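You operate a simulated robot arm through the tools that you are given. There is no shell and no other tool. Be economical: measure what you need, move in short steps, check, and stop when the job is done.

Carry out the task below with a simulated two-armed robot. There is one attempt and no reset: what you move stays moved.

Task
Put the pink small book from the front of the white counter on the shelf under the bench of the blue press and the grey small book on the chest top above the ribbon drawer. Open the left cart drawer, take the yellow spool from the inside of the left cart drawer and leave it on top of the orange sleeve and shut the drawer again. Do these in any order.
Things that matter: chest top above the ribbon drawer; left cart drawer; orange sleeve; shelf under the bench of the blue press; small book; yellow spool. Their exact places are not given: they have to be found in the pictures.

It is judged by the outcome, as a careful person would: the job done as asked, and still so three seconds after it is handed in. It fails if anything else is knocked over, pushed out of place, dropped, spilled or broken.

Robot
Two 7-joint arms with two-finger parallel grippers on one trunk, on a base that drives. Base frame: it is fixed to the floor where the robot stands at the start and does not move with it; the origin is under the middle of the robot, x ahead of it, y to its left, z up; the surface under the hand at the start is at about z = 885. Lengths are in mm, angles in rad, forces in N, time in s.
The left shoulder is at the start at [70, 188, 1215], the right one opposite. With the tool pointing down near the work surface each hand reaches from about 320 to 800 mm from the robot's upright axis, wherever it stands, measured 20 degrees to its own side. Places, roughly: chest top above the ribbon drawer (23x25 cm) [-960, 640, 920]; left cart drawer [600, -3200, 600]; orange sleeve (10x15x3 cm) [-2100, -4300, 900]; shelf under the bench of the blue press [-2100, 3500, 300]; yellow spool (5x5x4 cm) [600, -3200, 600]. Payload 3.91 kg a hand.
Tool frame (each hand has its own): the origin (TCP) lies between the finger pads and is the grasp point; the fingertips stand 30 mm ahead of it; z points along the fingers, y is the line along which they close. The gripper opens to 110 mm. The fingers are 20 mm wide and 10 mm thick; the gripper's body (48 by 112 mm) begins 55 mm behind the TCP.
Orientation is that of the tool frame in the base frame, as a unit quaternion [w, x, y, z]. With the fingers straight down and closing along the base's y, the tool's x points along the base's -x, its y along +y and its z along -z.

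Tools
- The arms move only by the tool apply_moves. It takes "left_motion", "right_motion" or both (then of equal length, played together; a hand with none holds still); each is a list of rows, each an object (a shift or turn left out is 0, a gripper value left out holds the last) with "travel": the shift along the base's x, y, z in units of 250 mm (1.0 is 250 mm), a list of three; "rot": the turn, a rotation vector about the base's x, y, z in units of 180 degrees (1.0 is 180 degrees), a list of three; "gripper": the closure in counts, from 0 (fully open) to 255 (shut). In form: [{"travel": [tx, ty, tz], "rot": [ax, ay, az], "gripper": gripper}, ...]. A call has 1 to 10 rows; each row is the pose to reach, as a shift and turn from the pose commanded when the call began. A call with a number of a shift or a turn outside -1 to 1 is refused whole. Each row takes 0.2 s and may step no farther than 50 mm and 0.15 rad from the row before; otherwise, or with a gripper value out of range, the whole call is refused. Where a pose cannot be reached the arm comes as near as it can. A force on the tool above 40 N (or 10 N above the force at the start of the call, whichever is more), or a blocked arm, ends the call early, and 0.2 s more pass. The fingers move at their own pace (about 72 mm/s each) and stop on an object; they squeeze with about 24 N. The grip force told is the motor's: it shows also when the fingers shut on nothing. Time passes only in rows, and 0.2 s behind the last, so rows that repeat a pose let the fingers close. It gives the time, the measured TCP pose, the force on the tool (base axes), the opening and the grip force at its end, in the units of the frame above (readings bear some noise), with the torque about the TCP (base axes, N m) and any sound that the robot's microphone picked up.
- Cameras (640 x 400 px; columns grow to the right, rows downward): "scene" is now at [134.4, -21, 1434.1]; the picture's right is [-0.25, -0.97, -0.00], its down [-0.62, 0.16, -0.77] and it looks along [0.74, -0.19, -0.64] (base axes); focal length 276 px, centre (320, 200). "left" rides on the left gripper at [72, -17, -103] in its tool frame; the picture's right is [0.23, 0.97, 0.00], its down [-0.76, 0.18, -0.62] and it looks along [-0.61, 0.14, 0.78] (tool axes); focal length 222 px, centre (320, 200). "right" rides on the right gripper at [72, 17, -103] in its tool frame; the picture's right is [-0.23, 0.97, 0.00], its down [-0.76, -0.18, -0.62] and it looks along [-0.61, -0.14, 0.78] (tool axes); focal length 222 px, centre (320, 200).
- grab_frame(camera): a new picture of that camera. The clock stands still meanwhile.
- move_column(by): slides the trunk up (or, below 0, down) by that many mm; the arms and the scene camera ride with it, the base frame stays. It gives what a move gives, with no picture.
- roll_base(legs): drives the robot by 1 to 6 legs, each [ahead, turn to the left] in mm and rad, along the robot's own axes; the way and the turn of a leg run together, so that a leg with both is an arc; at most 1500 mm and 3.142 rad a leg. The arms and the cameras ride along, it lands a little off, and it stops where it bumps. It gives what a move gives.
- head_to(pan, tilt): turns the head with the scene camera to pan (to the left, within 1.501 rad either way) and tilt (down, from -0.506 to 1.204), counted from straight ahead of the robot. It gives what a move gives.
- point_at(camera, pixels): there is no depth. For up to 12 entries [column, row, z] of the newest picture of that camera ("zoom" is the newest enlarged one), the place [x, y] in the base frame at which the ray of that pixel passes the height z, good to about 2 mm. The clock stands still meanwhile.
- zoom(camera, box): a new picture of the part [left, top, right, bottom] of that camera's present view, enlarged. The clock stands still meanwhile.
- finish_job(): hands the job in; it is judged then, once.

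Go step by step. Measure first, check grasps and placings, and put right what went wrong. The budget is 110 turns and 88 pictures, counting those below and the enlarged ones. Unless the task says otherwise, let go and move clear before handing in, and close with one line.

The tools are called after "Request:" by a JSON object that holds its "op" and its "data". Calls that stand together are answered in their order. apply_moves: Moves the arms, as the interface text tells. Its arguments: {"type":"object","properties":{"left_motion":{"type":"array"},"right_motion":{"type":"array"}},"required":[]} The other tools are called the same way: move_column (by) slides the trunk up or down; roll_base (legs) drives the base; head_to (pan, tilt) turns the head that bears the scene camera; grab_frame (camera) takes a picture; point_at (camera, pixels) gives the place at which the rays of pixels pass given heights; zoom (camera, box) takes an enlarged picture of a part of a camera's view; finish_job () hands the job in.

At the start:

```text
time_s: 0.0
left_position: [527.0, 106.2, 1133.6]
left_tcp_rot: [0.0, 0.0, 1.0, 0.0]
left_contact_force: [-1.1, 0.0, -1.1]
left_ft_torque: [0.03, 0.0, -0.02]
left_width: 110.0
left_grasp_force: 0.1
right_position: [480.9, -325.9, 1194.6]
right_tcp_rot: [0.0, 0.0, 1.0, 0.001]
right_contact_force: [-0.6, -0.1, 0.2]
right_ft_torque: [-0.05, 0.01, 0.01]
right_width: 110.0
right_grasp_force: 0.0
trunk travel left (down, up): [-725.0, 215.0]
robot x, y, heading: [2.2, -1.9, 0.003]
head pan, tilt: [-0.248, 0.696]
```

scene: 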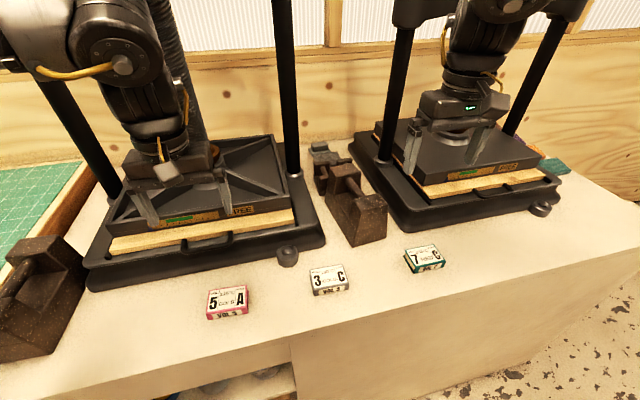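
right: 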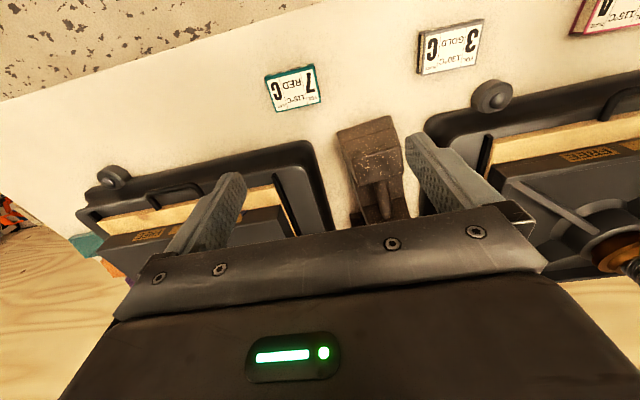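
left: 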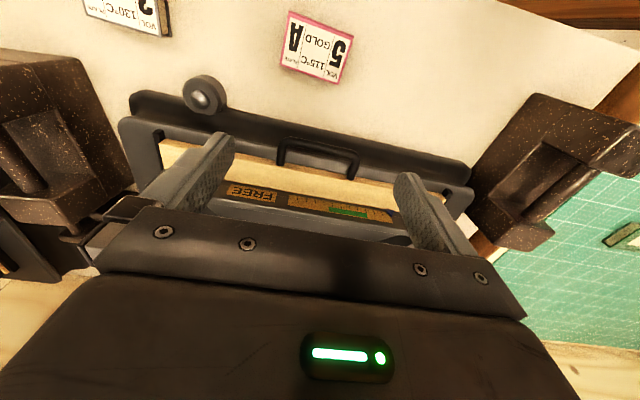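

The pink book is at scene pixel (227,302), the grey at (330,280) and the green at (424,259). I'll measure them and zoom in.

Request:
{"op": "zoom", "data": {"camera": "scene", "box": [190, 230, 450, 340]}}

Request:
{"op": "point_at", "data": {"camera": "scene", "pixels": [[207, 293, 905], [244, 286, 905], [248, 306, 905], [207, 313, 905], [310, 268, 905], [344, 264, 905], [351, 286, 905], [314, 292, 905], [209, 320, 885], [250, 313, 885], [315, 297, 885], [351, 291, 885]]}}

```text
2.46 times, centred on (320, 285) of scene
```

zoom: 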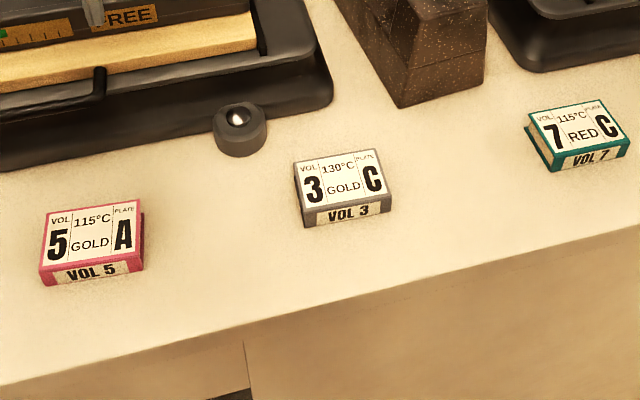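

```text
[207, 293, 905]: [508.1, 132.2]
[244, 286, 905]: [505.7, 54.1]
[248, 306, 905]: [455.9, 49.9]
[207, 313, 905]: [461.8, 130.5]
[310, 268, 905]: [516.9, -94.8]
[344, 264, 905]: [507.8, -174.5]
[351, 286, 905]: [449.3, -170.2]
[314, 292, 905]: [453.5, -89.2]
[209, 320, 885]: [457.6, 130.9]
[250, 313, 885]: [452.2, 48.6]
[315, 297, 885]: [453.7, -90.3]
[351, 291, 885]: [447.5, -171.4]
```

The books are about 80 × 57 × 20 mm, pink near (481, 91) and grey near (481, -131). Before I pick a grasp pitch I want to see the destinations, so I'll look left and right with the head.

Request:
{"op": "head_to", "data": {"pan": 1.5, "tilt": 0.4}}

Request:
{"op": "grab_frame", "data": {"camera": "scene"}}

Request:
{"op": "head_to", "data": {"pan": -1.5, "tilt": 0.4}}

Request:
{"op": "grab_frame", "data": {"camera": "scene"}}

```text
time_s: 1.8
left_position: [525.7, 106.3, 1133.0]
left_tcp_rot: [0.0, 0.0, 1.0, 0.0]
left_contact_force: [0.2, 0.9, 0.2]
left_ft_torque: [-0.02, -0.01, -0.01]
left_width: 110.0
left_grasp_force: 0.0
right_position: [480.2, -325.9, 1195.3]
right_tcp_rot: [0.0, -0.001, 1.0, -0.001]
right_contact_force: [0.8, 0.3, 0.2]
right_ft_torque: [0.04, 0.02, -0.01]
right_width: 110.3
right_grasp_force: 0.1
trunk travel left (down, up): [-725.0, 215.0]
robot x, y, heading: [4.4, 1.7, -0.001]
head pan, tilt: [1.499, 0.4]
```

```text
83 pictures are left
```

scene: 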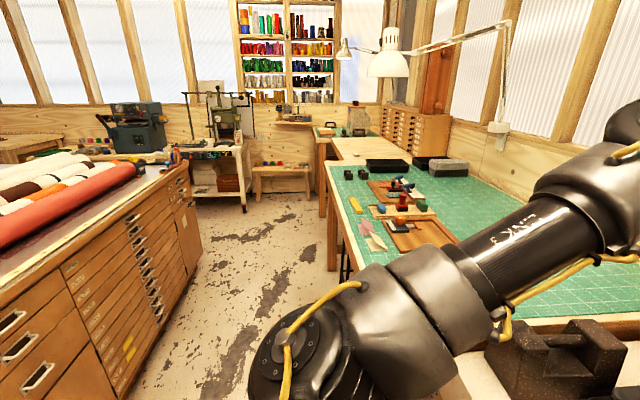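

```text
time_s: 4.4
left_position: [525.4, 105.8, 1132.9]
left_tcp_rot: [-0.001, 0.001, 1.0, 0.001]
left_contact_force: [0.6, 0.6, -0.6]
left_ft_torque: [-0.01, 0.03, 0.0]
left_width: 109.9
left_grasp_force: 0.1
right_position: [480.4, -325.7, 1194.7]
right_tcp_rot: [0.0, 0.0, 1.0, 0.0]
right_contact_force: [0.1, -0.4, -0.2]
right_ft_torque: [-0.01, 0.01, -0.02]
right_width: 110.2
right_grasp_force: 0.0
trunk travel left (down, up): [-725.0, 215.0]
robot x, y, heading: [0.9, 0.2, -0.0]
head pan, tilt: [-1.499, 0.4]
```

```text
82 pictures are left
```

scene: 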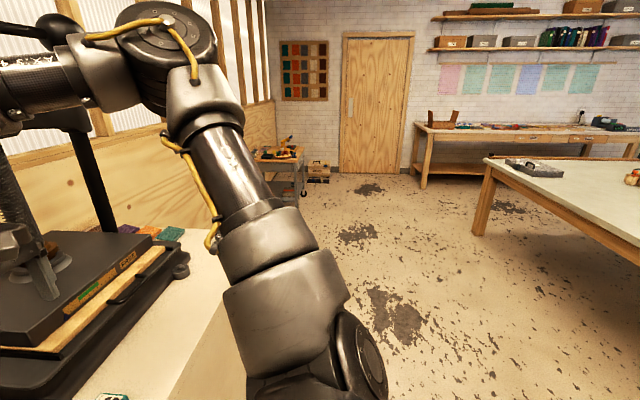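

The blue press is at pixel (140,130) of the left view, and the drawer chest runs along behind me. I'll zoom in on both.

Request:
{"op": "head_to", "data": {"pan": 1.5, "tilt": 0.4}}

Request:
{"op": "zoom", "data": {"camera": "scene", "box": [0, 90, 240, 240]}}

Request:
{"op": "zoom", "data": {"camera": "scene", "box": [0, 160, 220, 400]}}

Request:
{"op": "point_at", "data": {"camera": "scene", "pixels": [[186, 163, 920], [60, 262, 920], [0, 290, 920], [128, 396, 100], [195, 270, 0], [244, 205, 0], [332, 270, 0]]}}

```text
time_s: 7.0
left_position: [524.9, 106.1, 1132.6]
left_tcp_rot: [0.0, 0.0, 1.0, 0.0]
left_contact_force: [-0.2, 0.1, -0.6]
left_ft_torque: [0.01, -0.03, 0.01]
left_width: 110.4
left_grasp_force: 0.0
right_position: [479.2, -326.0, 1194.7]
right_tcp_rot: [0.0, 0.001, 1.0, 0.0]
right_contact_force: [-0.2, -0.4, 1.2]
right_ft_torque: [-0.02, 0.0, -0.03]
right_width: 109.8
right_grasp_force: 0.1
trunk travel left (down, up): [-725.0, 215.0]
robot x, y, heading: [-1.2, -2.4, -0.002]
head pan, tilt: [1.499, 0.4]
```

```text
2.67 times, centred on (120, 165) of scene
```

zoom: 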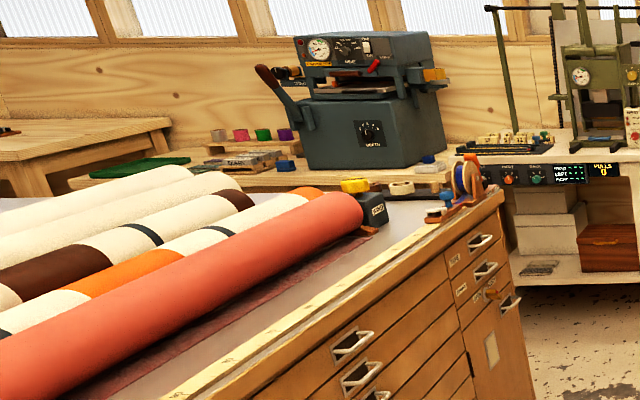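

```text
1.67 times, centred on (110, 280) of scene
```

zoom: 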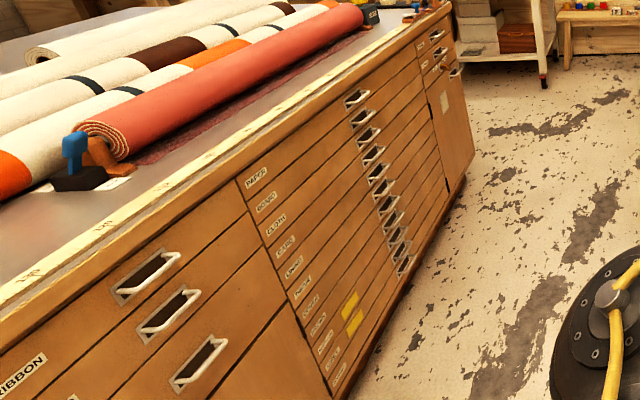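

```text
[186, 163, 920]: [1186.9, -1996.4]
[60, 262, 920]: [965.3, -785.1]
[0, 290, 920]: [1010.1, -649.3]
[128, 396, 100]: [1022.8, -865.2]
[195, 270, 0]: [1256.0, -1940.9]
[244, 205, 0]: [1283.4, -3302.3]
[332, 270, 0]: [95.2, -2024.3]
```

The ribbon drawer label sits at the near end of the chest, and its top is above it, so I'll measure the chest through the enlarged picture.

Request:
{"op": "point_at", "data": {"camera": "zoom", "pixels": [[2, 302, 920], [240, 168, 920], [450, 8, 920], [470, 165, 0], [340, 395, 0], [200, 240, 920], [70, 185, 920], [130, 180, 920], [5, 210, 920], [545, 85, 0], [570, 55, 0]]}}

Request:
{"op": "head_to", "data": {"pan": 1.5, "tilt": 1.0}}

Request:
{"op": "grab_frame", "data": {"camera": "scene"}}

```text
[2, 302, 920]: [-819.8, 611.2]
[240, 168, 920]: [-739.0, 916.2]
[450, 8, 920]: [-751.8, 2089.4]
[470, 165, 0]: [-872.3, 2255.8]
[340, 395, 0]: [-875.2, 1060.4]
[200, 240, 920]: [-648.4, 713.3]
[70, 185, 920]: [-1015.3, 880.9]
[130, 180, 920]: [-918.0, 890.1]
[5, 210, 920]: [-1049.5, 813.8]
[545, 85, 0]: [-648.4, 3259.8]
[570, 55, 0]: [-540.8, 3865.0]
```

```text
time_s: 8.0
left_position: [526.1, 106.1, 1132.5]
left_tcp_rot: [0.0, 0.0, 1.0, 0.0]
left_contact_force: [-0.5, 0.2, -0.3]
left_ft_torque: [0.02, 0.01, 0.04]
left_width: 109.8
left_grasp_force: 0.2
right_position: [480.5, -325.2, 1194.6]
right_tcp_rot: [0.0, 0.0, 1.0, 0.0]
right_contact_force: [-0.3, -0.3, -0.6]
right_ft_torque: [0.0, 0.01, -0.04]
right_width: 110.0
right_grasp_force: 0.0
trunk travel left (down, up): [-725.0, 215.0]
robot x, y, heading: [2.3, -1.8, -0.0]
head pan, tilt: [1.499, 1.0]
```

```text
79 pictures are left
```

scene: 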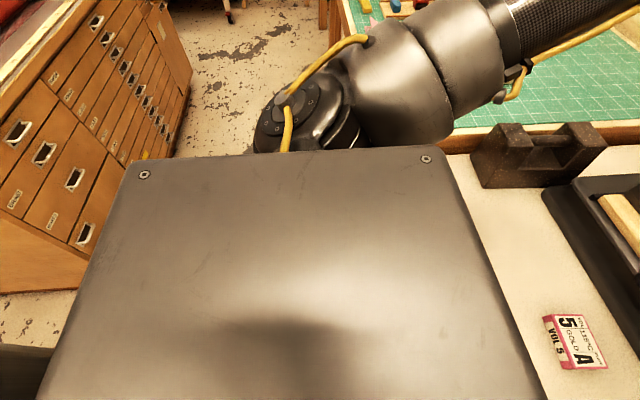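

The chest front edge is at x≈-780 and the ribbon end is at the near side. Now I'll turn the head back to the books for precise measurement.

Request:
{"op": "head_to", "data": {"pan": -0.05, "tilt": 1.0}}

Request:
{"op": "zoom", "data": {"camera": "scene", "box": [200, 60, 460, 220]}}

```text
time_s: 9.6
left_position: [525.6, 106.3, 1132.1]
left_tcp_rot: [0.0, 0.0, 1.0, 0.0]
left_contact_force: [-0.3, -0.6, 0.3]
left_ft_torque: [0.02, 0.02, 0.01]
left_width: 110.2
left_grasp_force: 0.1
right_position: [481.3, -324.6, 1193.9]
right_tcp_rot: [-0.001, 0.0, 1.0, -0.001]
right_contact_force: [-0.2, 0.6, -0.1]
right_ft_torque: [0.02, 0.02, 0.0]
right_width: 110.0
right_grasp_force: 0.0
trunk travel left (down, up): [-725.0, 215.0]
robot x, y, heading: [0.6, -0.3, -0.002]
head pan, tilt: [-0.051, 1.0]
```

```text
2.46 times, centred on (330, 140) of scene
```

zoom: 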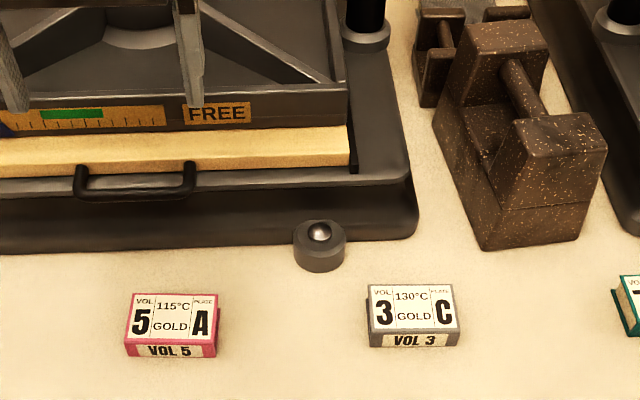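

Request:
{"op": "point_at", "data": {"camera": "zoom", "pixels": [[131, 294, 905], [219, 294, 905], [215, 344, 905], [125, 344, 905], [126, 356, 885], [214, 358, 885], [368, 285, 905], [452, 284, 905], [461, 331, 905], [369, 334, 905], [369, 346, 885], [459, 343, 885]]}}

Request:
{"op": "point_at", "data": {"camera": "zoom", "pixels": [[295, 255, 885], [340, 265, 900], [490, 245, 885], [585, 235, 885], [120, 252, 890]]}}

```text
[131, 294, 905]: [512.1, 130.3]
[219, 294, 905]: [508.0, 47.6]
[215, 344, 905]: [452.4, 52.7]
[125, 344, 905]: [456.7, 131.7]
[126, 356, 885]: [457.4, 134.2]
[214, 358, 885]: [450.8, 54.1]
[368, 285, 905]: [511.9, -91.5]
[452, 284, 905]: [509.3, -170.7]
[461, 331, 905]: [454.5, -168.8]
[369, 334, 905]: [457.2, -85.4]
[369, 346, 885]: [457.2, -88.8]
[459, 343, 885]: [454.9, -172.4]
```

```text
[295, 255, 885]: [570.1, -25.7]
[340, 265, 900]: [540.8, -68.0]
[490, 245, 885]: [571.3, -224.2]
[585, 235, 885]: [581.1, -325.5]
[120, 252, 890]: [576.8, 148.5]
```

The pink centre is (482, 91) and the grey centre is (483, -129), both yawed about -3°. I'll lower the left hand pitched 45° forward, to suit the shelf later, and the right hand vertical, stopping both about 65 mm above.

Request:
{"op": "apply_moves", "data": {"left_motion": [{"travel": [-0.032, -0.008, -0.076], "rot": [-0.0008, -0.0312, -0.002]}, {"travel": [-0.064, -0.015, -0.152], "rot": [-0.0016, -0.0625, -0.004]}, {"travel": [-0.095, -0.023, -0.229], "rot": [-0.0024, -0.0937, -0.006]}, {"travel": [-0.127, -0.03, -0.305], "rot": [-0.0032, -0.125, -0.008]}, {"travel": [-0.159, -0.038, -0.381], "rot": [-0.004, -0.1562, -0.01]}, {"travel": [-0.19, -0.046, -0.457], "rot": [-0.0049, -0.1874, -0.012]}, {"travel": [-0.222, -0.053, -0.534], "rot": [-0.0057, -0.2187, -0.0138]}, {"travel": [-0.254, -0.061, -0.61], "rot": [-0.0065, -0.2499, -0.0158]}], "right_motion": [{"travel": [0.001, 0.098, -0.107], "rot": [0, 0, -0.002]}, {"travel": [0.002, 0.196, -0.214], "rot": [0, 0, -0.004]}, {"travel": [0.003, 0.294, -0.322], "rot": [0, 0, -0.006]}, {"travel": [0.004, 0.392, -0.429], "rot": [0, 0, -0.008]}, {"travel": [0.006, 0.49, -0.536], "rot": [0, 0, -0.01]}, {"travel": [0.007, 0.588, -0.643], "rot": [0, 0, -0.012]}, {"travel": [0.008, 0.686, -0.751], "rot": [0, 0, -0.0145]}, {"travel": [0.009, 0.784, -0.858], "rot": [0, 0, -0.0167]}]}}

Request:
{"op": "grab_frame", "data": {"camera": "right"}}

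Request:
{"op": "grab_frame", "data": {"camera": "left"}}

```text
time_s: 11.1
left_position: [589.1, 130.2, 1004.3]
left_tcp_rot: [0.303, 0.021, 0.953, -0.017]
left_contact_force: [-12.8, 3.8, 19.1]
left_ft_torque: [-1.06, -0.16, -0.53]
left_width: 108.7
left_grasp_force: 0.0
left hand out of reach, approached as far as the arm can: row 1, 2, 3, 4, 5, 6, 7
right_position: [479.0, -227.7, 1042.1]
right_tcp_rot: [0.0, 0.019, 1.0, 0.001]
right_contact_force: [0.7, -0.7, -0.8]
right_ft_torque: [0.02, 0.07, 0.0]
right_width: 110.1
right_grasp_force: 0.1
right hand out of reach, approached as far as the arm can: row 5, 6, 7
trunk travel left (down, up): [-725.0, 215.0]
robot x, y, heading: [0.8, -3.1, 0.003]
head pan, tilt: [-0.051, 1.0]
stopped in row 7 (left hand): the force on the tool passed its limit at 105 N (the readings are from after the stop); the commanded pose is now the measured one
```

```text
77 pictures are left
```

right: 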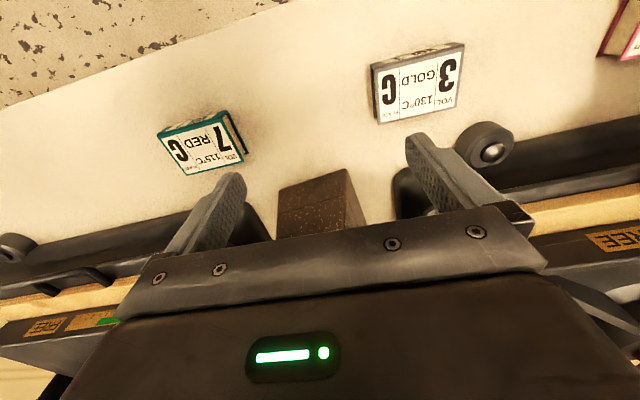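

```text
76 pictures are left
```

left: 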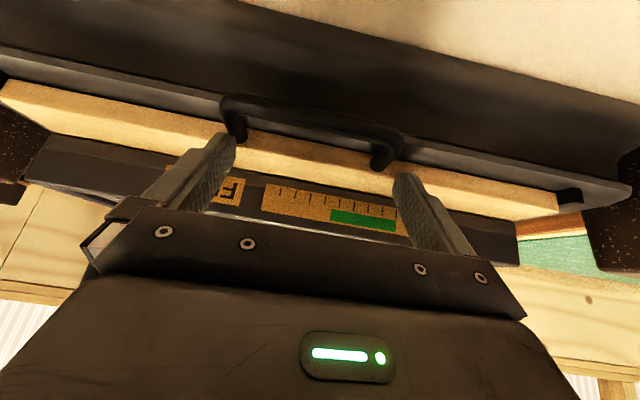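

The left arm could not fold in so close and drifted forward to x=589, where it touched the press. I'll lift both hands clear and see whether anything moved.

Request:
{"op": "apply_moves", "data": {"left_motion": [{"travel": [-0.05, 0, 0.15]}, {"travel": [-0.1, 0, 0.3]}, {"travel": [-0.15, 0, 0.45]}, {"travel": [-0.2, 0, 0.6]}], "right_motion": [{"travel": [0, 0, 0.15]}, {"travel": [0, 0, 0.3]}, {"travel": [0, -0.05, 0.45]}, {"travel": [0, -0.1, 0.6]}]}}

Request:
{"op": "head_to", "data": {"pan": 0.0, "tilt": 0.7}}

Request:
{"op": "grab_frame", "data": {"camera": "scene"}}

```text
time_s: 12.1
left_position: [580.5, 146.8, 1159.6]
left_tcp_rot: [0.3, 0.024, 0.954, -0.018]
left_contact_force: [-0.9, 0.5, 0.1]
left_ft_torque: [0.0, -0.02, 0.01]
left_width: 109.9
left_grasp_force: 0.2
left hand out of reach, approached as far as the arm can: row 1, 2, 3, 4
right_position: [472.7, -257.0, 1190.3]
right_tcp_rot: [0.002, 0.019, 1.0, 0.004]
right_contact_force: [-1.1, -0.4, -0.3]
right_ft_torque: [-0.03, -0.03, 0.0]
right_width: 109.7
right_grasp_force: 0.1
right hand out of reach, approached as far as the arm can: row 2, 3, 4
trunk travel left (down, up): [-725.0, 215.0]
robot x, y, heading: [-1.7, 0.5, 0.0]
head pan, tilt: [-0.051, 1.0]
```

```text
time_s: 12.9
left_position: [584.7, 146.3, 1157.6]
left_tcp_rot: [0.298, 0.024, 0.954, -0.017]
left_contact_force: [-0.2, -0.6, -1.0]
left_ft_torque: [0.02, 0.02, -0.03]
left_width: 110.0
left_grasp_force: 0.0
right_position: [478.7, -257.9, 1186.5]
right_tcp_rot: [0.0, 0.019, 1.0, 0.003]
right_contact_force: [-0.1, -0.5, 0.3]
right_ft_torque: [-0.03, -0.03, -0.01]
right_width: 110.0
right_grasp_force: 0.1
trunk travel left (down, up): [-725.0, 215.0]
robot x, y, heading: [-0.0, 2.8, 0.005]
head pan, tilt: [0.0, 0.7]
```

```text
75 pictures are left
```

scene: 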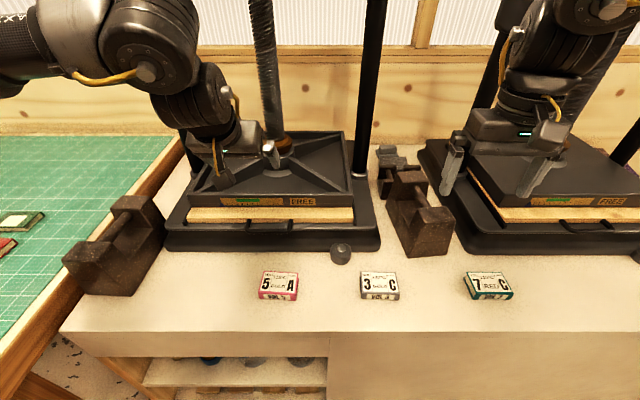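

The books, presses and weights look unmoved. I was too close, so I'll back up 170 mm and turn slightly right so that pink lies about 20° to the left arm's side.

Request:
{"op": "roll_base", "data": {"legs": [[-170, 0], [0, -0.2]]}}

Request:
{"op": "head_to", "data": {"pan": 0.2, "tilt": 0.7}}

```text
time_s: 15.1
left_position: [429.1, 28.3, 1159.9]
left_tcp_rot: [0.297, 0.118, 0.947, -0.047]
left_contact_force: [0.1, -0.3, 0.4]
left_ft_torque: [0.0, 0.03, 0.01]
left_width: 109.7
left_grasp_force: 0.0
right_position: [242.9, -347.3, 1188.2]
right_tcp_rot: [0.001, 0.118, 0.993, 0.003]
right_contact_force: [-0.6, 0.6, -0.1]
right_ft_torque: [-0.01, 0.01, 0.01]
right_width: 109.9
right_grasp_force: 0.0
trunk travel left (down, up): [-725.0, 215.0]
robot x, y, heading: [-171.9, -0.9, -0.197]
head pan, tilt: [0.0, 0.7]
```

```text
time_s: 15.8
left_position: [430.0, 27.9, 1158.1]
left_tcp_rot: [0.296, 0.117, 0.947, -0.046]
left_contact_force: [-0.5, -0.9, 1.1]
left_ft_torque: [0.01, -0.02, -0.01]
left_width: 109.8
left_grasp_force: 0.3
right_position: [244.4, -347.2, 1188.4]
right_tcp_rot: [0.0, 0.117, 0.993, 0.003]
right_contact_force: [-0.4, -0.4, -0.1]
right_ft_torque: [0.01, 0.02, 0.01]
right_width: 109.8
right_grasp_force: 0.0
trunk travel left (down, up): [-725.0, 215.0]
robot x, y, heading: [-172.1, 2.1, -0.194]
head pan, tilt: [0.201, 0.7]
```

The left hand is at (430, 28, 1158). I'll move it to above pink at z≈985 with a 45° pitch and -3° yaw.

Request:
{"op": "apply_moves", "data": {"left_motion": [{"travel": [0.026, 0.05, -0.138], "rot": [-0.0006, -0.0113, 0.0127]}, {"travel": [0.051, 0.101, -0.277], "rot": [-0.0012, -0.0227, 0.0255]}, {"travel": [0.077, 0.151, -0.415], "rot": [-0.0017, -0.034, 0.0382]}, {"travel": [0.102, 0.202, -0.554], "rot": [-0.0023, -0.0454, 0.051]}, {"travel": [0.128, 0.252, -0.692], "rot": [-0.0029, -0.0567, 0.0637]}]}}

Request:
{"op": "grab_frame", "data": {"camera": "left"}}

Request:
{"op": "grab_frame", "data": {"camera": "scene"}}

```text
time_s: 17.0
left_position: [482.8, 96.0, 978.3]
left_tcp_rot: [0.382, 0.026, 0.924, -0.012]
left_contact_force: [0.3, 0.1, 0.0]
left_ft_torque: [0.02, 0.04, -0.01]
left_width: 109.8
left_grasp_force: 0.1
left hand out of reach, approached as far as the arm can: row 1, 2, 3, 4, 5
right_position: [246.1, -346.6, 1187.9]
right_tcp_rot: [0.0, 0.117, 0.993, 0.003]
right_contact_force: [-0.3, 0.1, -0.3]
right_ft_torque: [-0.03, 0.04, 0.0]
right_width: 110.1
right_grasp_force: 0.0
trunk travel left (down, up): [-725.0, 215.0]
robot x, y, heading: [-173.8, -1.4, -0.198]
head pan, tilt: [0.201, 0.7]
```

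```text
74 pictures are left
```

left: 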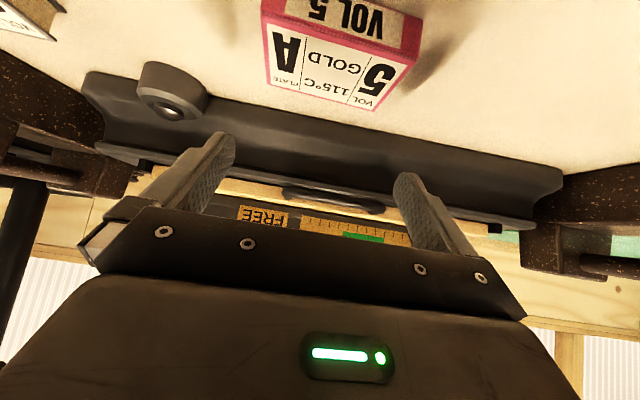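

```text
73 pictures are left
```

scene: 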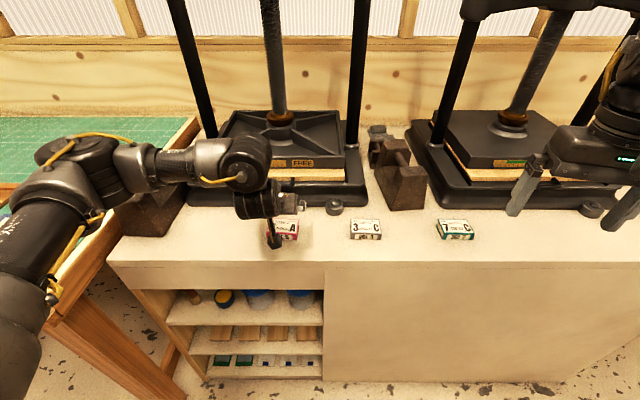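

The hand is 21 mm too far forward because the folded arm is at its limit, so I'll back up another 120 mm.

Request:
{"op": "roll_base", "data": {"legs": [[-120, 0]]}}

```text
time_s: 18.3
left_position: [363.0, 118.7, 979.0]
left_tcp_rot: [0.383, 0.027, 0.923, -0.012]
left_contact_force: [0.3, -0.2, 0.8]
left_ft_torque: [-0.02, -0.01, -0.02]
left_width: 110.1
left_grasp_force: 0.1
right_position: [126.9, -323.5, 1187.8]
right_tcp_rot: [0.001, 0.118, 0.993, 0.002]
right_contact_force: [-0.2, 0.5, 0.2]
right_ft_torque: [-0.02, -0.04, -0.01]
right_width: 109.9
right_grasp_force: 0.1
trunk travel left (down, up): [-725.0, 215.0]
robot x, y, heading: [-289.1, 20.8, -0.2]
head pan, tilt: [0.201, 0.7]
```

I'll move forward to above pink again and see whether the pose is reached exactly.

Request:
{"op": "apply_moves", "data": {"left_motion": [{"travel": [0.1, -0.028, 0.006]}, {"travel": [0.2, -0.055, 0.012]}, {"travel": [0.3, -0.083, 0.018]}, {"travel": [0.396, -0.111, 0.024]}]}}

Request:
{"op": "grab_frame", "data": {"camera": "left"}}

```text
time_s: 19.3
left_position: [465.3, 90.6, 985.3]
left_tcp_rot: [0.381, 0.028, 0.924, -0.011]
left_contact_force: [0.7, -0.2, -0.2]
left_ft_torque: [-0.04, 0.03, -0.02]
left_width: 109.9
left_grasp_force: 0.0
right_position: [127.8, -323.6, 1187.4]
right_tcp_rot: [0.001, 0.118, 0.993, 0.004]
right_contact_force: [1.2, -0.3, 0.1]
right_ft_torque: [0.04, -0.01, -0.01]
right_width: 110.1
right_grasp_force: 0.0
trunk travel left (down, up): [-725.0, 215.0]
robot x, y, heading: [-292.6, 22.6, -0.202]
head pan, tilt: [0.201, 0.7]
```

```text
72 pictures are left
```

left: 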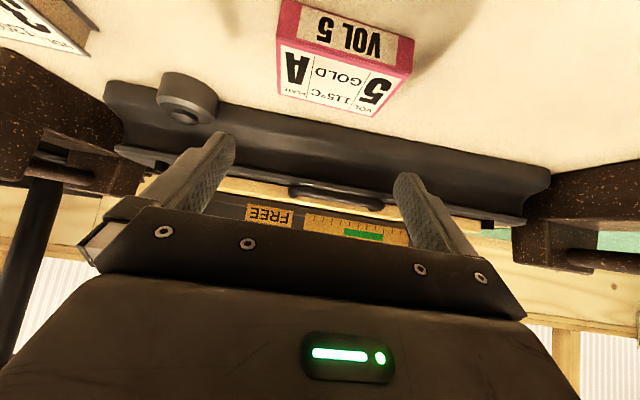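

The pose was reached. I'll check the book's position with the left camera before descending.

Request:
{"op": "point_at", "data": {"camera": "left", "pixels": [[278, 37, 905], [411, 75, 905], [280, 93, 905], [378, 117, 905], [281, 0, 885], [414, 38, 885]]}}

```text
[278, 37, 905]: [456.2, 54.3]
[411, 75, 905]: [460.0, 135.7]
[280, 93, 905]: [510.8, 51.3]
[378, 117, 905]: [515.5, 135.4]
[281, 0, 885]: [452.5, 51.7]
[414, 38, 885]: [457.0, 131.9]
```

The book centre is about (484, 93). I'll descend to z≈916 and close.

Request:
{"op": "apply_moves", "data": {"left_motion": [{"travel": [0, 0.01, -0.13], "gripper": 0}, {"travel": [0, 0.01, -0.22]}, {"travel": [0, 0.01, -0.275]}, {"travel": [0, 0.01, -0.275], "gripper": 255}, {"travel": [0, 0.01, -0.275]}, {"travel": [0, 0.01, -0.275]}]}}

Request:
{"op": "grab_frame", "data": {"camera": "left"}}

```text
time_s: 20.7
left_position: [462.0, 93.1, 917.4]
left_tcp_rot: [0.383, 0.027, 0.923, -0.012]
left_contact_force: [0.2, 0.4, 1.5]
left_ft_torque: [-0.13, -0.1, 0.05]
left_width: 79.5
left_grasp_force: 23.9
right_position: [126.5, -322.8, 1187.7]
right_tcp_rot: [0.001, 0.119, 0.993, 0.003]
right_contact_force: [0.1, 0.0, -1.2]
right_ft_torque: [-0.03, 0.02, 0.01]
right_width: 110.0
right_grasp_force: 0.0
trunk travel left (down, up): [-725.0, 215.0]
robot x, y, heading: [-291.8, 23.9, -0.197]
head pan, tilt: [0.201, 0.7]
```

```text
71 pictures are left
```

left: 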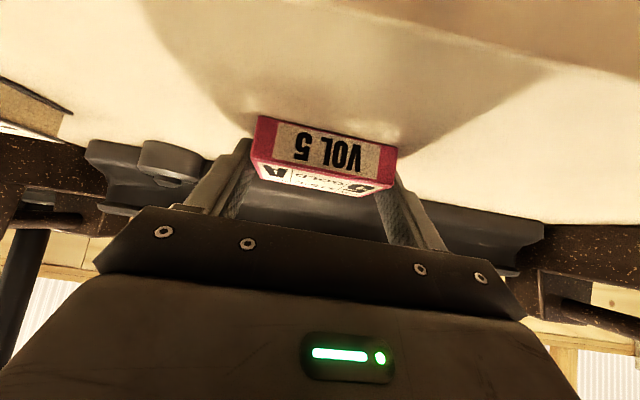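

The book is gripped at a width of 79.5. I'll lift it and pull it back, then turn the base for the right arm.

Request:
{"op": "apply_moves", "data": {"left_motion": [{"travel": [0, 0, 0.15]}, {"travel": [-0.05, 0, 0.33]}, {"travel": [-0.15, 0, 0.48]}, {"travel": [-0.27, 0, 0.62]}, {"travel": [-0.4, 0, 0.75]}]}}

Request:
{"op": "roll_base", "data": {"legs": [[0, 0.35], [120, 0]]}}

Request:
{"op": "grab_frame", "data": {"camera": "left"}}

```text
time_s: 21.9
left_position: [386.1, 98.8, 1104.6]
left_tcp_rot: [0.383, 0.028, 0.923, -0.012]
left_contact_force: [-1.0, -0.2, -1.2]
left_ft_torque: [0.01, 0.01, 0.0]
left_width: 79.4
left_grasp_force: 24.4
left hand out of reach, approached as far as the arm can: row 5
right_position: [126.2, -323.4, 1187.6]
right_tcp_rot: [0.001, 0.119, 0.993, 0.002]
right_contact_force: [-0.3, 1.2, -0.5]
right_ft_torque: [0.0, -0.01, -0.01]
right_width: 110.1
right_grasp_force: 0.0
trunk travel left (down, up): [-725.0, 215.0]
robot x, y, heading: [-291.5, 24.5, -0.197]
head pan, tilt: [0.201, 0.7]
```

```text
time_s: 24.2
left_position: [436.1, 348.5, 1105.1]
left_tcp_rot: [0.378, -0.136, 0.914, 0.055]
left_contact_force: [-0.9, 0.4, -0.7]
left_ft_torque: [-0.03, 0.06, 0.0]
left_width: 79.5
left_grasp_force: 23.6
right_position: [339.5, -137.2, 1189.0]
right_tcp_rot: [0.001, -0.06, 0.998, 0.003]
right_contact_force: [0.0, 0.5, -0.3]
right_ft_torque: [0.07, 0.01, 0.01]
right_width: 110.1
right_grasp_force: 0.1
trunk travel left (down, up): [-725.0, 215.0]
robot x, y, heading: [-170.4, 45.2, 0.161]
head pan, tilt: [0.201, 0.7]
```

```text
70 pictures are left
```

left: 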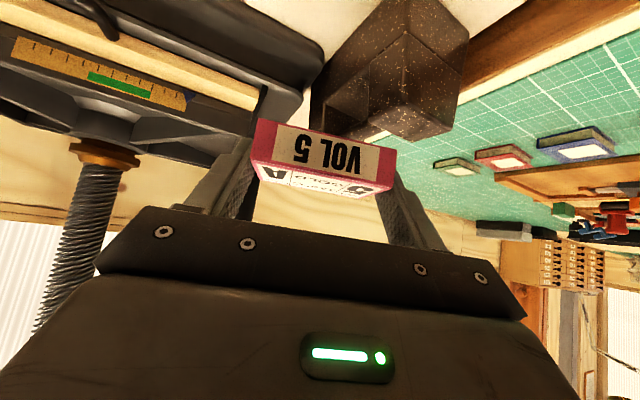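

The book is held securely. Now the right hand goes above grey.

Request:
{"op": "apply_moves", "data": {"right_motion": [{"travel": [0.096, 0.005, -0.136], "rot": [0, 0, -0.009]}, {"travel": [0.191, 0.011, -0.272], "rot": [0, 0, -0.018]}, {"travel": [0.287, 0.016, -0.408], "rot": [0, 0, -0.027]}, {"travel": [0.383, 0.021, -0.544], "rot": [0, 0, -0.036]}, {"travel": [0.478, 0.027, -0.68], "rot": [0, 0, -0.046]}, {"travel": [0.574, 0.032, -0.816], "rot": [0, 0, -0.055]}]}}

Request:
{"op": "grab_frame", "data": {"camera": "right"}}

```text
time_s: 25.6
left_position: [438.5, 348.2, 1103.4]
left_tcp_rot: [0.378, -0.136, 0.914, 0.055]
left_contact_force: [0.4, -0.4, -0.7]
left_ft_torque: [0.03, 0.04, -0.04]
left_width: 79.5
left_grasp_force: 23.9
right_position: [443.2, -174.3, 998.5]
right_tcp_rot: [0.001, 0.026, 1.0, 0.004]
right_contact_force: [-0.1, 0.2, 1.0]
right_ft_torque: [-0.02, 0.02, -0.03]
right_width: 109.8
right_grasp_force: 0.0
right hand out of reach, approached as far as the arm can: row 2, 3, 4, 5, 6
trunk travel left (down, up): [-725.0, 215.0]
robot x, y, heading: [-171.2, 41.5, 0.159]
head pan, tilt: [0.201, 0.7]
```

```text
69 pictures are left
```

right: 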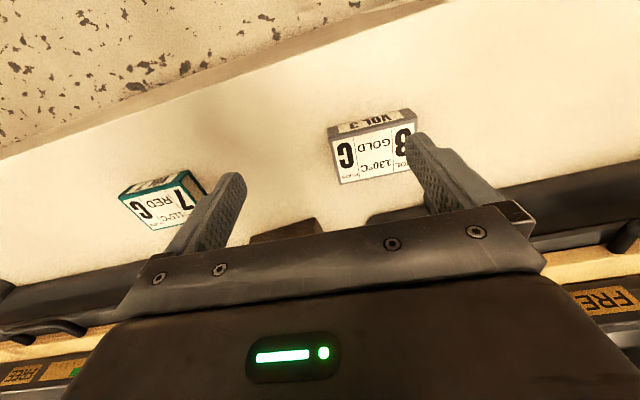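

The right hand stalled at (443, -174, 998), short of the target, which is probably a joint limit along the path. I'll try stepping on from here directly.

Request:
{"op": "apply_moves", "data": {"right_motion": [{"travel": [0.08, 0.0, 0]}, {"travel": [0.16, 0.06, 0]}, {"travel": [0.16, 0.12, 0]}, {"travel": [0.16, 0.18, 0]}]}}

```text
time_s: 26.6
left_position: [437.4, 347.7, 1104.0]
left_tcp_rot: [0.378, -0.136, 0.914, 0.055]
left_contact_force: [0.1, 0.0, -1.2]
left_ft_torque: [0.02, 0.03, 0.01]
left_width: 79.5
left_grasp_force: 23.7
right_position: [444.4, -172.9, 1014.0]
right_tcp_rot: [0.001, 0.026, 1.0, 0.003]
right_contact_force: [0.1, 0.2, -0.6]
right_ft_torque: [-0.01, -0.02, -0.02]
right_width: 110.0
right_grasp_force: 0.0
right hand out of reach, approached as far as the arm can: row 1, 2, 3, 4
trunk travel left (down, up): [-725.0, 215.0]
robot x, y, heading: [-168.9, 44.3, 0.156]
head pan, tilt: [0.201, 0.7]
```

It is still stuck, so I'll return the right arm to its starting pose relative to the robot and try a different path.

Request:
{"op": "apply_moves", "data": {"right_motion": [{"travel": [-0.07, -0.024, 0.144], "rot": [0, 0, 0.013]}, {"travel": [-0.14, -0.048, 0.29], "rot": [0, 0, 0.027]}, {"travel": [-0.21, -0.072, 0.43], "rot": [0, 0, 0.04]}, {"travel": [-0.28, -0.096, 0.576], "rot": [0, 0, 0.054]}, {"travel": [-0.35, -0.12, 0.72], "rot": [0, 0, 0.067]}]}}

Request:
{"op": "head_to", "data": {"pan": -0.5, "tilt": 0.5}}

Request:
{"op": "grab_frame", "data": {"camera": "scene"}}

```text
time_s: 27.8
left_position: [435.1, 348.7, 1104.6]
left_tcp_rot: [0.379, -0.136, 0.914, 0.054]
left_contact_force: [-0.1, 0.6, -0.8]
left_ft_torque: [-0.01, 0.01, -0.01]
left_width: 79.7
left_grasp_force: 23.9
right_position: [357.1, -200.9, 1194.7]
right_tcp_rot: [0.001, -0.08, 0.997, 0.001]
right_contact_force: [-0.5, -0.4, 0.8]
right_ft_torque: [0.03, -0.02, 0.01]
right_width: 109.7
right_grasp_force: 0.0
trunk travel left (down, up): [-725.0, 215.0]
robot x, y, heading: [-172.0, 40.0, 0.158]
head pan, tilt: [0.201, 0.7]
```

```text
time_s: 28.9
left_position: [436.1, 348.9, 1105.4]
left_tcp_rot: [0.378, -0.136, 0.914, 0.055]
left_contact_force: [0.1, 0.4, -0.9]
left_ft_torque: [0.0, 0.05, 0.02]
left_width: 79.5
left_grasp_force: 23.9
right_position: [358.6, -201.6, 1191.8]
right_tcp_rot: [0.0, -0.079, 0.997, 0.003]
right_contact_force: [0.0, -0.3, -0.9]
right_ft_torque: [0.0, 0.01, -0.01]
right_width: 110.0
right_grasp_force: 0.2
trunk travel left (down, up): [-725.0, 215.0]
robot x, y, heading: [-168.4, 41.6, 0.157]
head pan, tilt: [-0.499, 0.499]
```

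```text
68 pictures are left
```

scene: 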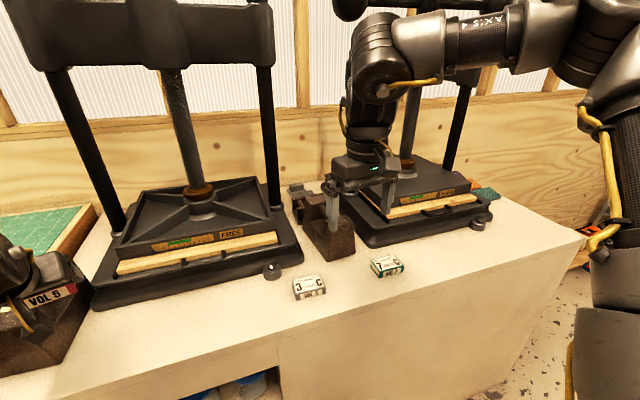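

I'll move horizontally to above grey first, keeping the tool yaw aligned with the robot, and then descend.

Request:
{"op": "apply_moves", "data": {"right_motion": [{"travel": [0.17, 0.097, 0]}, {"travel": [0.33, 0.19, 0]}, {"travel": [0.5, 0.29, 0]}, {"travel": [0.5, 0.29, -0.17]}, {"travel": [0.5, 0.29, -0.34]}, {"travel": [0.5, 0.29, -0.5]}, {"travel": [0.5, 0.29, -0.66]}, {"travel": [0.5, 0.29, -0.82]}]}}

```text
time_s: 30.7
left_position: [437.7, 347.8, 1104.1]
left_tcp_rot: [0.378, -0.136, 0.914, 0.056]
left_contact_force: [0.1, 0.0, -1.2]
left_ft_torque: [0.01, 0.01, 0.04]
left_width: 79.6
left_grasp_force: 24.5
right_position: [441.8, -172.3, 1007.3]
right_tcp_rot: [0.001, -0.079, 0.997, 0.004]
right_contact_force: [0.3, 0.5, 0.1]
right_ft_torque: [-0.01, -0.01, -0.02]
right_width: 110.2
right_grasp_force: 0.2
right hand out of reach, approached as far as the arm can: row 1, 2, 3, 4, 5, 6, 7, 8
trunk travel left (down, up): [-725.0, 215.0]
robot x, y, heading: [-172.2, 40.3, 0.156]
head pan, tilt: [-0.499, 0.499]
```

The right arm stalls inward at the same place both times. The left arm worked at 45° pitch from farther back, so I'll mirror that stance for the right arm, which also suits the chest top.

Request:
{"op": "roll_base", "data": {"legs": [[0, -0.057], [-115, 0]]}}

```text
time_s: 32.3
left_position: [336.9, 298.9, 1106.4]
left_tcp_rot: [0.38, -0.109, 0.917, 0.045]
left_contact_force: [0.3, -0.4, -0.8]
left_ft_torque: [-0.01, 0.0, 0.02]
left_width: 79.4
left_grasp_force: 23.9
right_position: [310.6, -219.4, 1007.6]
right_tcp_rot: [0.002, -0.05, 0.999, 0.005]
right_contact_force: [0.3, 0.3, 0.0]
right_ft_torque: [0.03, -0.02, -0.01]
right_width: 110.0
right_grasp_force: 0.0
trunk travel left (down, up): [-725.0, 215.0]
robot x, y, heading: [-287.0, 30.6, 0.105]
head pan, tilt: [-0.499, 0.499]
```

Now I'll tilt the right hand to 45° pitch, -3° yaw while moving to above grey.

Request:
{"op": "apply_moves", "data": {"right_motion": [{"travel": [0.03, 0.02, 0.08], "rot": [0.0004, -0.0311, -0.0059]}, {"travel": [0.08, 0.05, 0.13], "rot": [0.0008, -0.0622, -0.0118]}, {"travel": [0.16, 0.1, 0.15], "rot": [0.0011, -0.0933, -0.0177]}, {"travel": [0.25, 0.15, 0.15], "rot": [0.0015, -0.1245, -0.0236]}, {"travel": [0.35, 0.21, 0.13], "rot": [0.0019, -0.1556, -0.0295]}, {"travel": [0.45, 0.27, 0.1], "rot": [0.0023, -0.1867, -0.0354]}, {"travel": [0.53, 0.32, 0.05], "rot": [0.0026, -0.2178, -0.0413]}, {"travel": [0.602, 0.366, -0.03], "rot": [0.003, -0.2489, -0.0472]}, {"travel": [0.602, 0.366, -0.03], "rot": [0.003, -0.2489, -0.0472]}]}}

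Request:
{"op": "grab_frame", "data": {"camera": "right"}}

```text
time_s: 34.3
left_position: [339.0, 301.5, 1103.3]
left_tcp_rot: [0.379, -0.11, 0.918, 0.044]
left_contact_force: [-0.4, 0.7, -0.7]
left_ft_torque: [-0.02, 0.04, -0.01]
left_width: 79.8
left_grasp_force: 23.5
right_position: [422.3, -194.6, 1038.5]
right_tcp_rot: [0.382, 0.024, 0.924, -0.01]
right_contact_force: [-0.6, -0.3, -0.4]
right_ft_torque: [-0.02, -0.03, 0.0]
right_width: 109.9
right_grasp_force: 0.1
right hand out of reach, approached as far as the arm can: row 4, 5, 6, 7, 8, 9
trunk travel left (down, up): [-725.0, 215.0]
robot x, y, heading: [-286.5, 31.4, 0.099]
head pan, tilt: [-0.499, 0.499]
```

```text
67 pictures are left
```

right: 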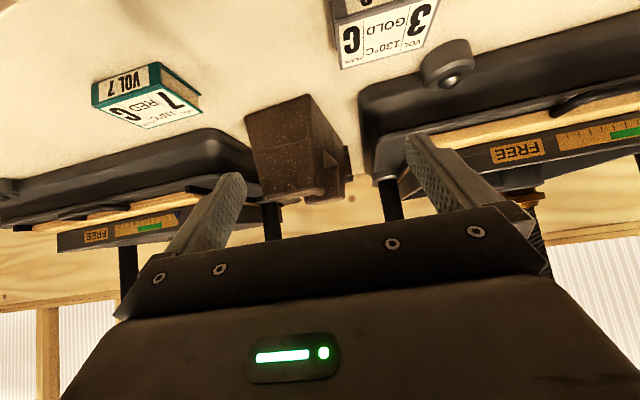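

The orientation is right but the position is short at (422, -195, 1038). I'll try continuing in small steps.

Request:
{"op": "apply_moves", "data": {"right_motion": [{"travel": [0, 0, -0.1]}, {"travel": [0, 0, -0.2]}, {"travel": [0, 0.1, -0.2]}, {"travel": [0, 0.2, -0.2]}, {"travel": [0.0, 0.26, -0.2]}, {"travel": [0.15, 0.26, -0.2]}]}}

```text
time_s: 35.7
left_position: [339.2, 301.2, 1103.3]
left_tcp_rot: [0.379, -0.11, 0.918, 0.045]
left_contact_force: [0.5, 0.1, -1.8]
left_ft_torque: [-0.01, 0.01, 0.01]
left_width: 79.6
left_grasp_force: 23.5
right_position: [414.8, -196.5, 1026.7]
right_tcp_rot: [0.382, 0.025, 0.924, -0.01]
right_contact_force: [-0.7, 0.4, -0.6]
right_ft_torque: [-0.03, -0.01, -0.02]
right_width: 110.2
right_grasp_force: 0.1
right hand out of reach, approached as far as the arm can: row 1, 2, 3, 4, 5, 6
trunk travel left (down, up): [-725.0, 215.0]
robot x, y, heading: [-285.2, 29.4, 0.106]
head pan, tilt: [-0.499, 0.499]
```

Even straight down is refused here, so I'll look at the right arm's posture.

Request:
{"op": "head_to", "data": {"pan": -0.7, "tilt": 0.5}}

Request:
{"op": "grab_frame", "data": {"camera": "scene"}}

Request:
{"op": "head_to", "data": {"pan": 0.7, "tilt": 0.5}}

Request:
{"op": "grab_frame", "data": {"camera": "scene"}}

```text
time_s: 36.5
left_position: [337.8, 300.2, 1103.6]
left_tcp_rot: [0.379, -0.109, 0.918, 0.044]
left_contact_force: [0.2, 0.0, -1.4]
left_ft_torque: [-0.04, 0.01, -0.02]
left_width: 79.5
left_grasp_force: 24.3
right_position: [416.6, -195.6, 1027.6]
right_tcp_rot: [0.382, 0.023, 0.924, -0.009]
right_contact_force: [-0.7, -0.5, 0.3]
right_ft_torque: [-0.03, 0.0, -0.02]
right_width: 109.9
right_grasp_force: 0.2
trunk travel left (down, up): [-725.0, 215.0]
robot x, y, heading: [-288.2, 29.4, 0.104]
head pan, tilt: [-0.7, 0.499]
```

```text
66 pictures are left
```

scene: 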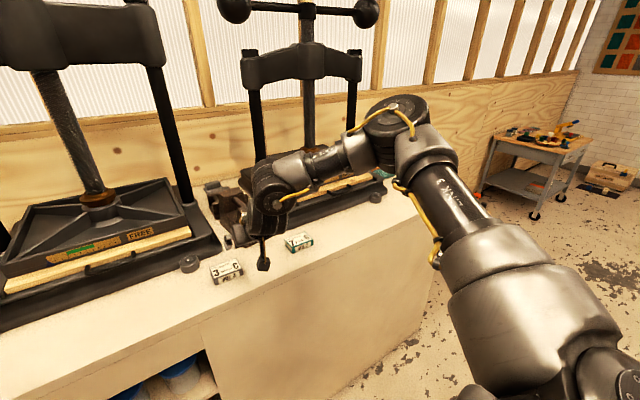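

```text
time_s: 38.0
left_position: [338.8, 301.3, 1103.8]
left_tcp_rot: [0.38, -0.109, 0.918, 0.044]
left_contact_force: [-0.7, -0.7, -0.9]
left_ft_torque: [0.0, -0.01, -0.01]
left_width: 79.4
left_grasp_force: 24.0
right_position: [414.9, -197.0, 1027.5]
right_tcp_rot: [0.384, 0.025, 0.923, -0.01]
right_contact_force: [-0.1, 0.9, 0.4]
right_ft_torque: [0.0, 0.01, -0.01]
right_width: 110.2
right_grasp_force: 0.1
trunk travel left (down, up): [-725.0, 215.0]
robot x, y, heading: [-287.6, 32.3, 0.104]
head pan, tilt: [0.7, 0.499]
```

```text
65 pictures are left
```

scene: 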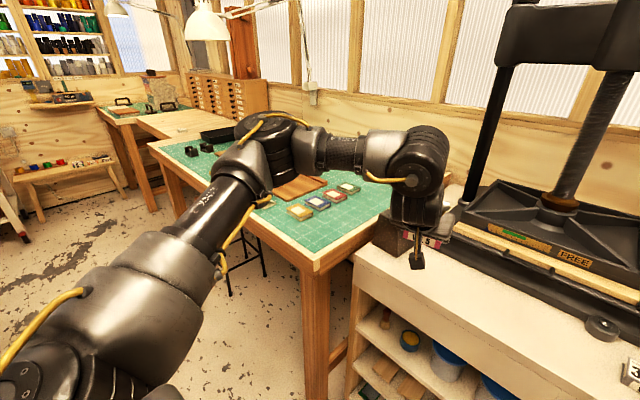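

The elbow swings wide, so the hand cannot come further inward. I'll retract the right hand and turn the base left so that grey lies about 30° to the right.

Request:
{"op": "apply_moves", "data": {"right_motion": [{"travel": [-0.1, -0.05, 0.05]}, {"travel": [-0.2, -0.1, 0.1]}, {"travel": [-0.3, -0.15, 0.15]}, {"travel": [-0.4, -0.2, 0.2]}]}}

Request:
{"op": "roll_base", "data": {"legs": [[0, 0.2], [80, 0]]}}

```text
time_s: 39.0
left_position: [339.5, 298.7, 1105.4]
left_tcp_rot: [0.38, -0.109, 0.917, 0.046]
left_contact_force: [-0.6, -0.9, 0.1]
left_ft_torque: [0.03, 0.02, 0.01]
left_width: 79.1
left_grasp_force: 24.0
right_position: [311.1, -251.3, 1076.1]
right_tcp_rot: [0.381, 0.025, 0.924, -0.009]
right_contact_force: [0.1, -0.7, 0.2]
right_ft_torque: [0.06, 0.01, 0.04]
right_width: 110.1
right_grasp_force: 0.0
trunk travel left (down, up): [-725.0, 215.0]
robot x, y, heading: [-287.7, 33.6, 0.105]
head pan, tilt: [0.7, 0.499]
```

```text
time_s: 40.8
left_position: [338.2, 438.3, 1111.5]
left_tcp_rot: [0.379, -0.2, 0.9, 0.081]
left_contact_force: [-0.9, -0.6, 0.3]
left_ft_torque: [-0.01, 0.03, 0.0]
left_width: 79.6
left_grasp_force: 23.9
right_position: [420.4, -103.3, 1085.4]
right_tcp_rot: [0.387, -0.066, 0.919, 0.029]
right_contact_force: [-0.3, 0.3, 0.8]
right_ft_torque: [0.0, -0.02, 0.02]
right_width: 110.0
right_grasp_force: 0.1
trunk travel left (down, up): [-725.0, 215.0]
robot x, y, heading: [-207.8, 54.3, 0.301]
head pan, tilt: [0.7, 0.499]
```

The right hand is now at (420, -103, 1085). I'll move above grey at z≈1000 and restore the -3° yaw.

Request:
{"op": "apply_moves", "data": {"right_motion": [{"travel": [0.055, -0.033, -0.113], "rot": [0, 0, -0.021]}, {"travel": [0.11, -0.067, -0.227], "rot": [0, 0, -0.042]}, {"travel": [0.164, -0.1, -0.34], "rot": [0, 0, -0.063]}, {"travel": [0.164, -0.1, -0.34], "rot": [0, 0, -0.063]}]}}

Request:
{"op": "grab_frame", "data": {"camera": "right"}}

```text
time_s: 41.8
left_position: [345.5, 442.3, 1105.9]
left_tcp_rot: [0.375, -0.2, 0.901, 0.082]
left_contact_force: [0.0, 0.1, -0.4]
left_ft_torque: [-0.02, -0.01, 0.0]
left_width: 79.4
left_grasp_force: 23.2
right_position: [481.0, -135.4, 995.2]
right_tcp_rot: [0.383, 0.023, 0.923, -0.009]
right_contact_force: [-0.2, 0.2, 0.5]
right_ft_torque: [0.02, 0.05, 0.0]
right_width: 110.1
right_grasp_force: 0.1
right hand out of reach, approached as far as the arm can: row 1, 2, 3, 4
trunk travel left (down, up): [-725.0, 215.0]
robot x, y, heading: [-206.3, 54.8, 0.297]
head pan, tilt: [0.7, 0.499]
```

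```text
64 pictures are left
```

right: 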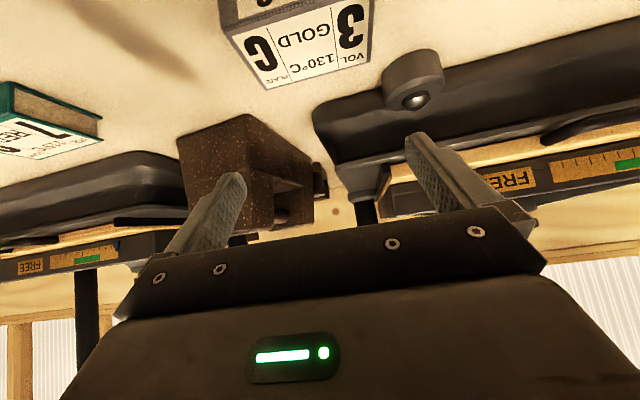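

Now it is 20 mm too close, so I'll back up 60 mm and re-approach.

Request:
{"op": "roll_base", "data": {"legs": [[-60, 0]]}}

Request:
{"op": "apply_moves", "data": {"right_motion": [{"travel": [0.07, 0.05, 0.01]}, {"travel": [0.148, 0.1, 0.02]}, {"travel": [0.148, 0.1, 0.02]}]}}

Request:
{"op": "grab_frame", "data": {"camera": "right"}}

```text
time_s: 42.8
left_position: [292.2, 425.0, 1103.5]
left_tcp_rot: [0.373, -0.201, 0.902, 0.082]
left_contact_force: [0.2, 0.4, -1.2]
left_ft_torque: [0.04, 0.0, -0.01]
left_width: 79.4
left_grasp_force: 24.1
right_position: [427.0, -151.5, 993.6]
right_tcp_rot: [0.382, 0.022, 0.924, -0.009]
right_contact_force: [1.2, 0.1, -0.9]
right_ft_torque: [-0.01, 0.0, 0.01]
right_width: 109.8
right_grasp_force: 0.2
trunk travel left (down, up): [-725.0, 215.0]
robot x, y, heading: [-269.9, 38.4, 0.295]
head pan, tilt: [0.7, 0.499]
```

```text
time_s: 43.6
left_position: [289.4, 423.0, 1107.2]
left_tcp_rot: [0.375, -0.2, 0.901, 0.082]
left_contact_force: [-0.5, 0.4, 0.0]
left_ft_torque: [0.02, 0.01, -0.02]
left_width: 79.3
left_grasp_force: 23.5
right_position: [460.1, -130.4, 1002.5]
right_tcp_rot: [0.384, 0.023, 0.923, -0.008]
right_contact_force: [-0.6, 0.4, 0.6]
right_ft_torque: [0.03, 0.02, 0.02]
right_width: 110.2
right_grasp_force: 0.0
trunk travel left (down, up): [-725.0, 215.0]
robot x, y, heading: [-270.5, 37.2, 0.297]
head pan, tilt: [0.7, 0.499]
```

```text
63 pictures are left
```

right: 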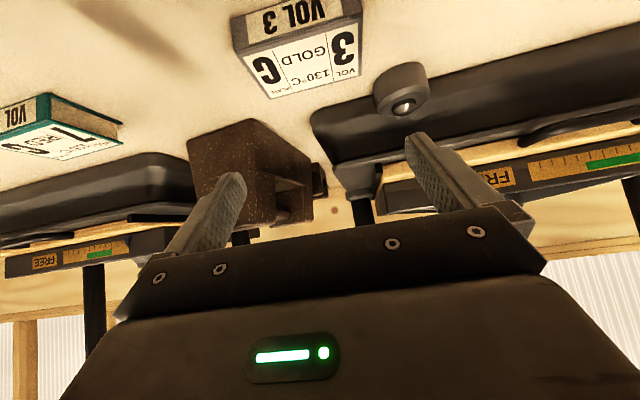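

The pose was reached. I'll measure grey's top corners here.

Request:
{"op": "point_at", "data": {"camera": "right", "pixels": [[238, 52, 905], [364, 14, 905], [272, 98, 905], [362, 72, 905], [232, 18, 885]]}}

```text
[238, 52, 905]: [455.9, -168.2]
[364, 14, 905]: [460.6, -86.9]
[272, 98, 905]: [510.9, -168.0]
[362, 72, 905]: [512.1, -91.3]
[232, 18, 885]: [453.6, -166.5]
```

Grey's centre is about (485, -128.5). I'll descend and grip.

Request:
{"op": "apply_moves", "data": {"right_motion": [{"travel": [0.01, 0.006, -0.15], "gripper": 0}, {"travel": [0.01, 0.006, -0.28]}, {"travel": [0.01, 0.006, -0.342]}, {"travel": [0.01, 0.006, -0.342], "gripper": 255}, {"travel": [0.01, 0.006, -0.342]}, {"travel": [0.01, 0.006, -0.342]}]}}

Request:
{"op": "grab_frame", "data": {"camera": "right"}}

```text
time_s: 45.0
left_position: [289.8, 424.5, 1104.5]
left_tcp_rot: [0.374, -0.2, 0.902, 0.082]
left_contact_force: [0.2, -0.1, -0.9]
left_ft_torque: [-0.01, -0.01, 0.0]
left_width: 79.4
left_grasp_force: 24.4
right_position: [456.1, -145.2, 942.2]
right_tcp_rot: [0.382, 0.02, 0.924, -0.008]
right_contact_force: [-0.4, 0.3, 0.6]
right_ft_torque: [0.03, 0.0, 0.01]
right_width: 0.3
right_grasp_force: 2.9
right hand out of reach, approached as far as the arm can: row 2, 3, 4, 5, 6
trunk travel left (down, up): [-725.0, 215.0]
robot x, y, heading: [-269.5, 35.9, 0.298]
head pan, tilt: [0.7, 0.499]
```

```text
62 pictures are left
```

right: 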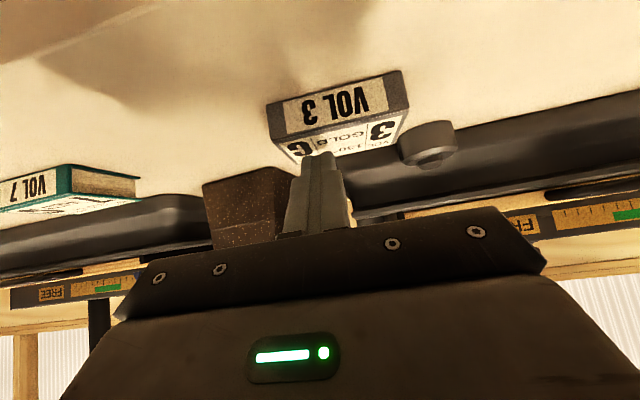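

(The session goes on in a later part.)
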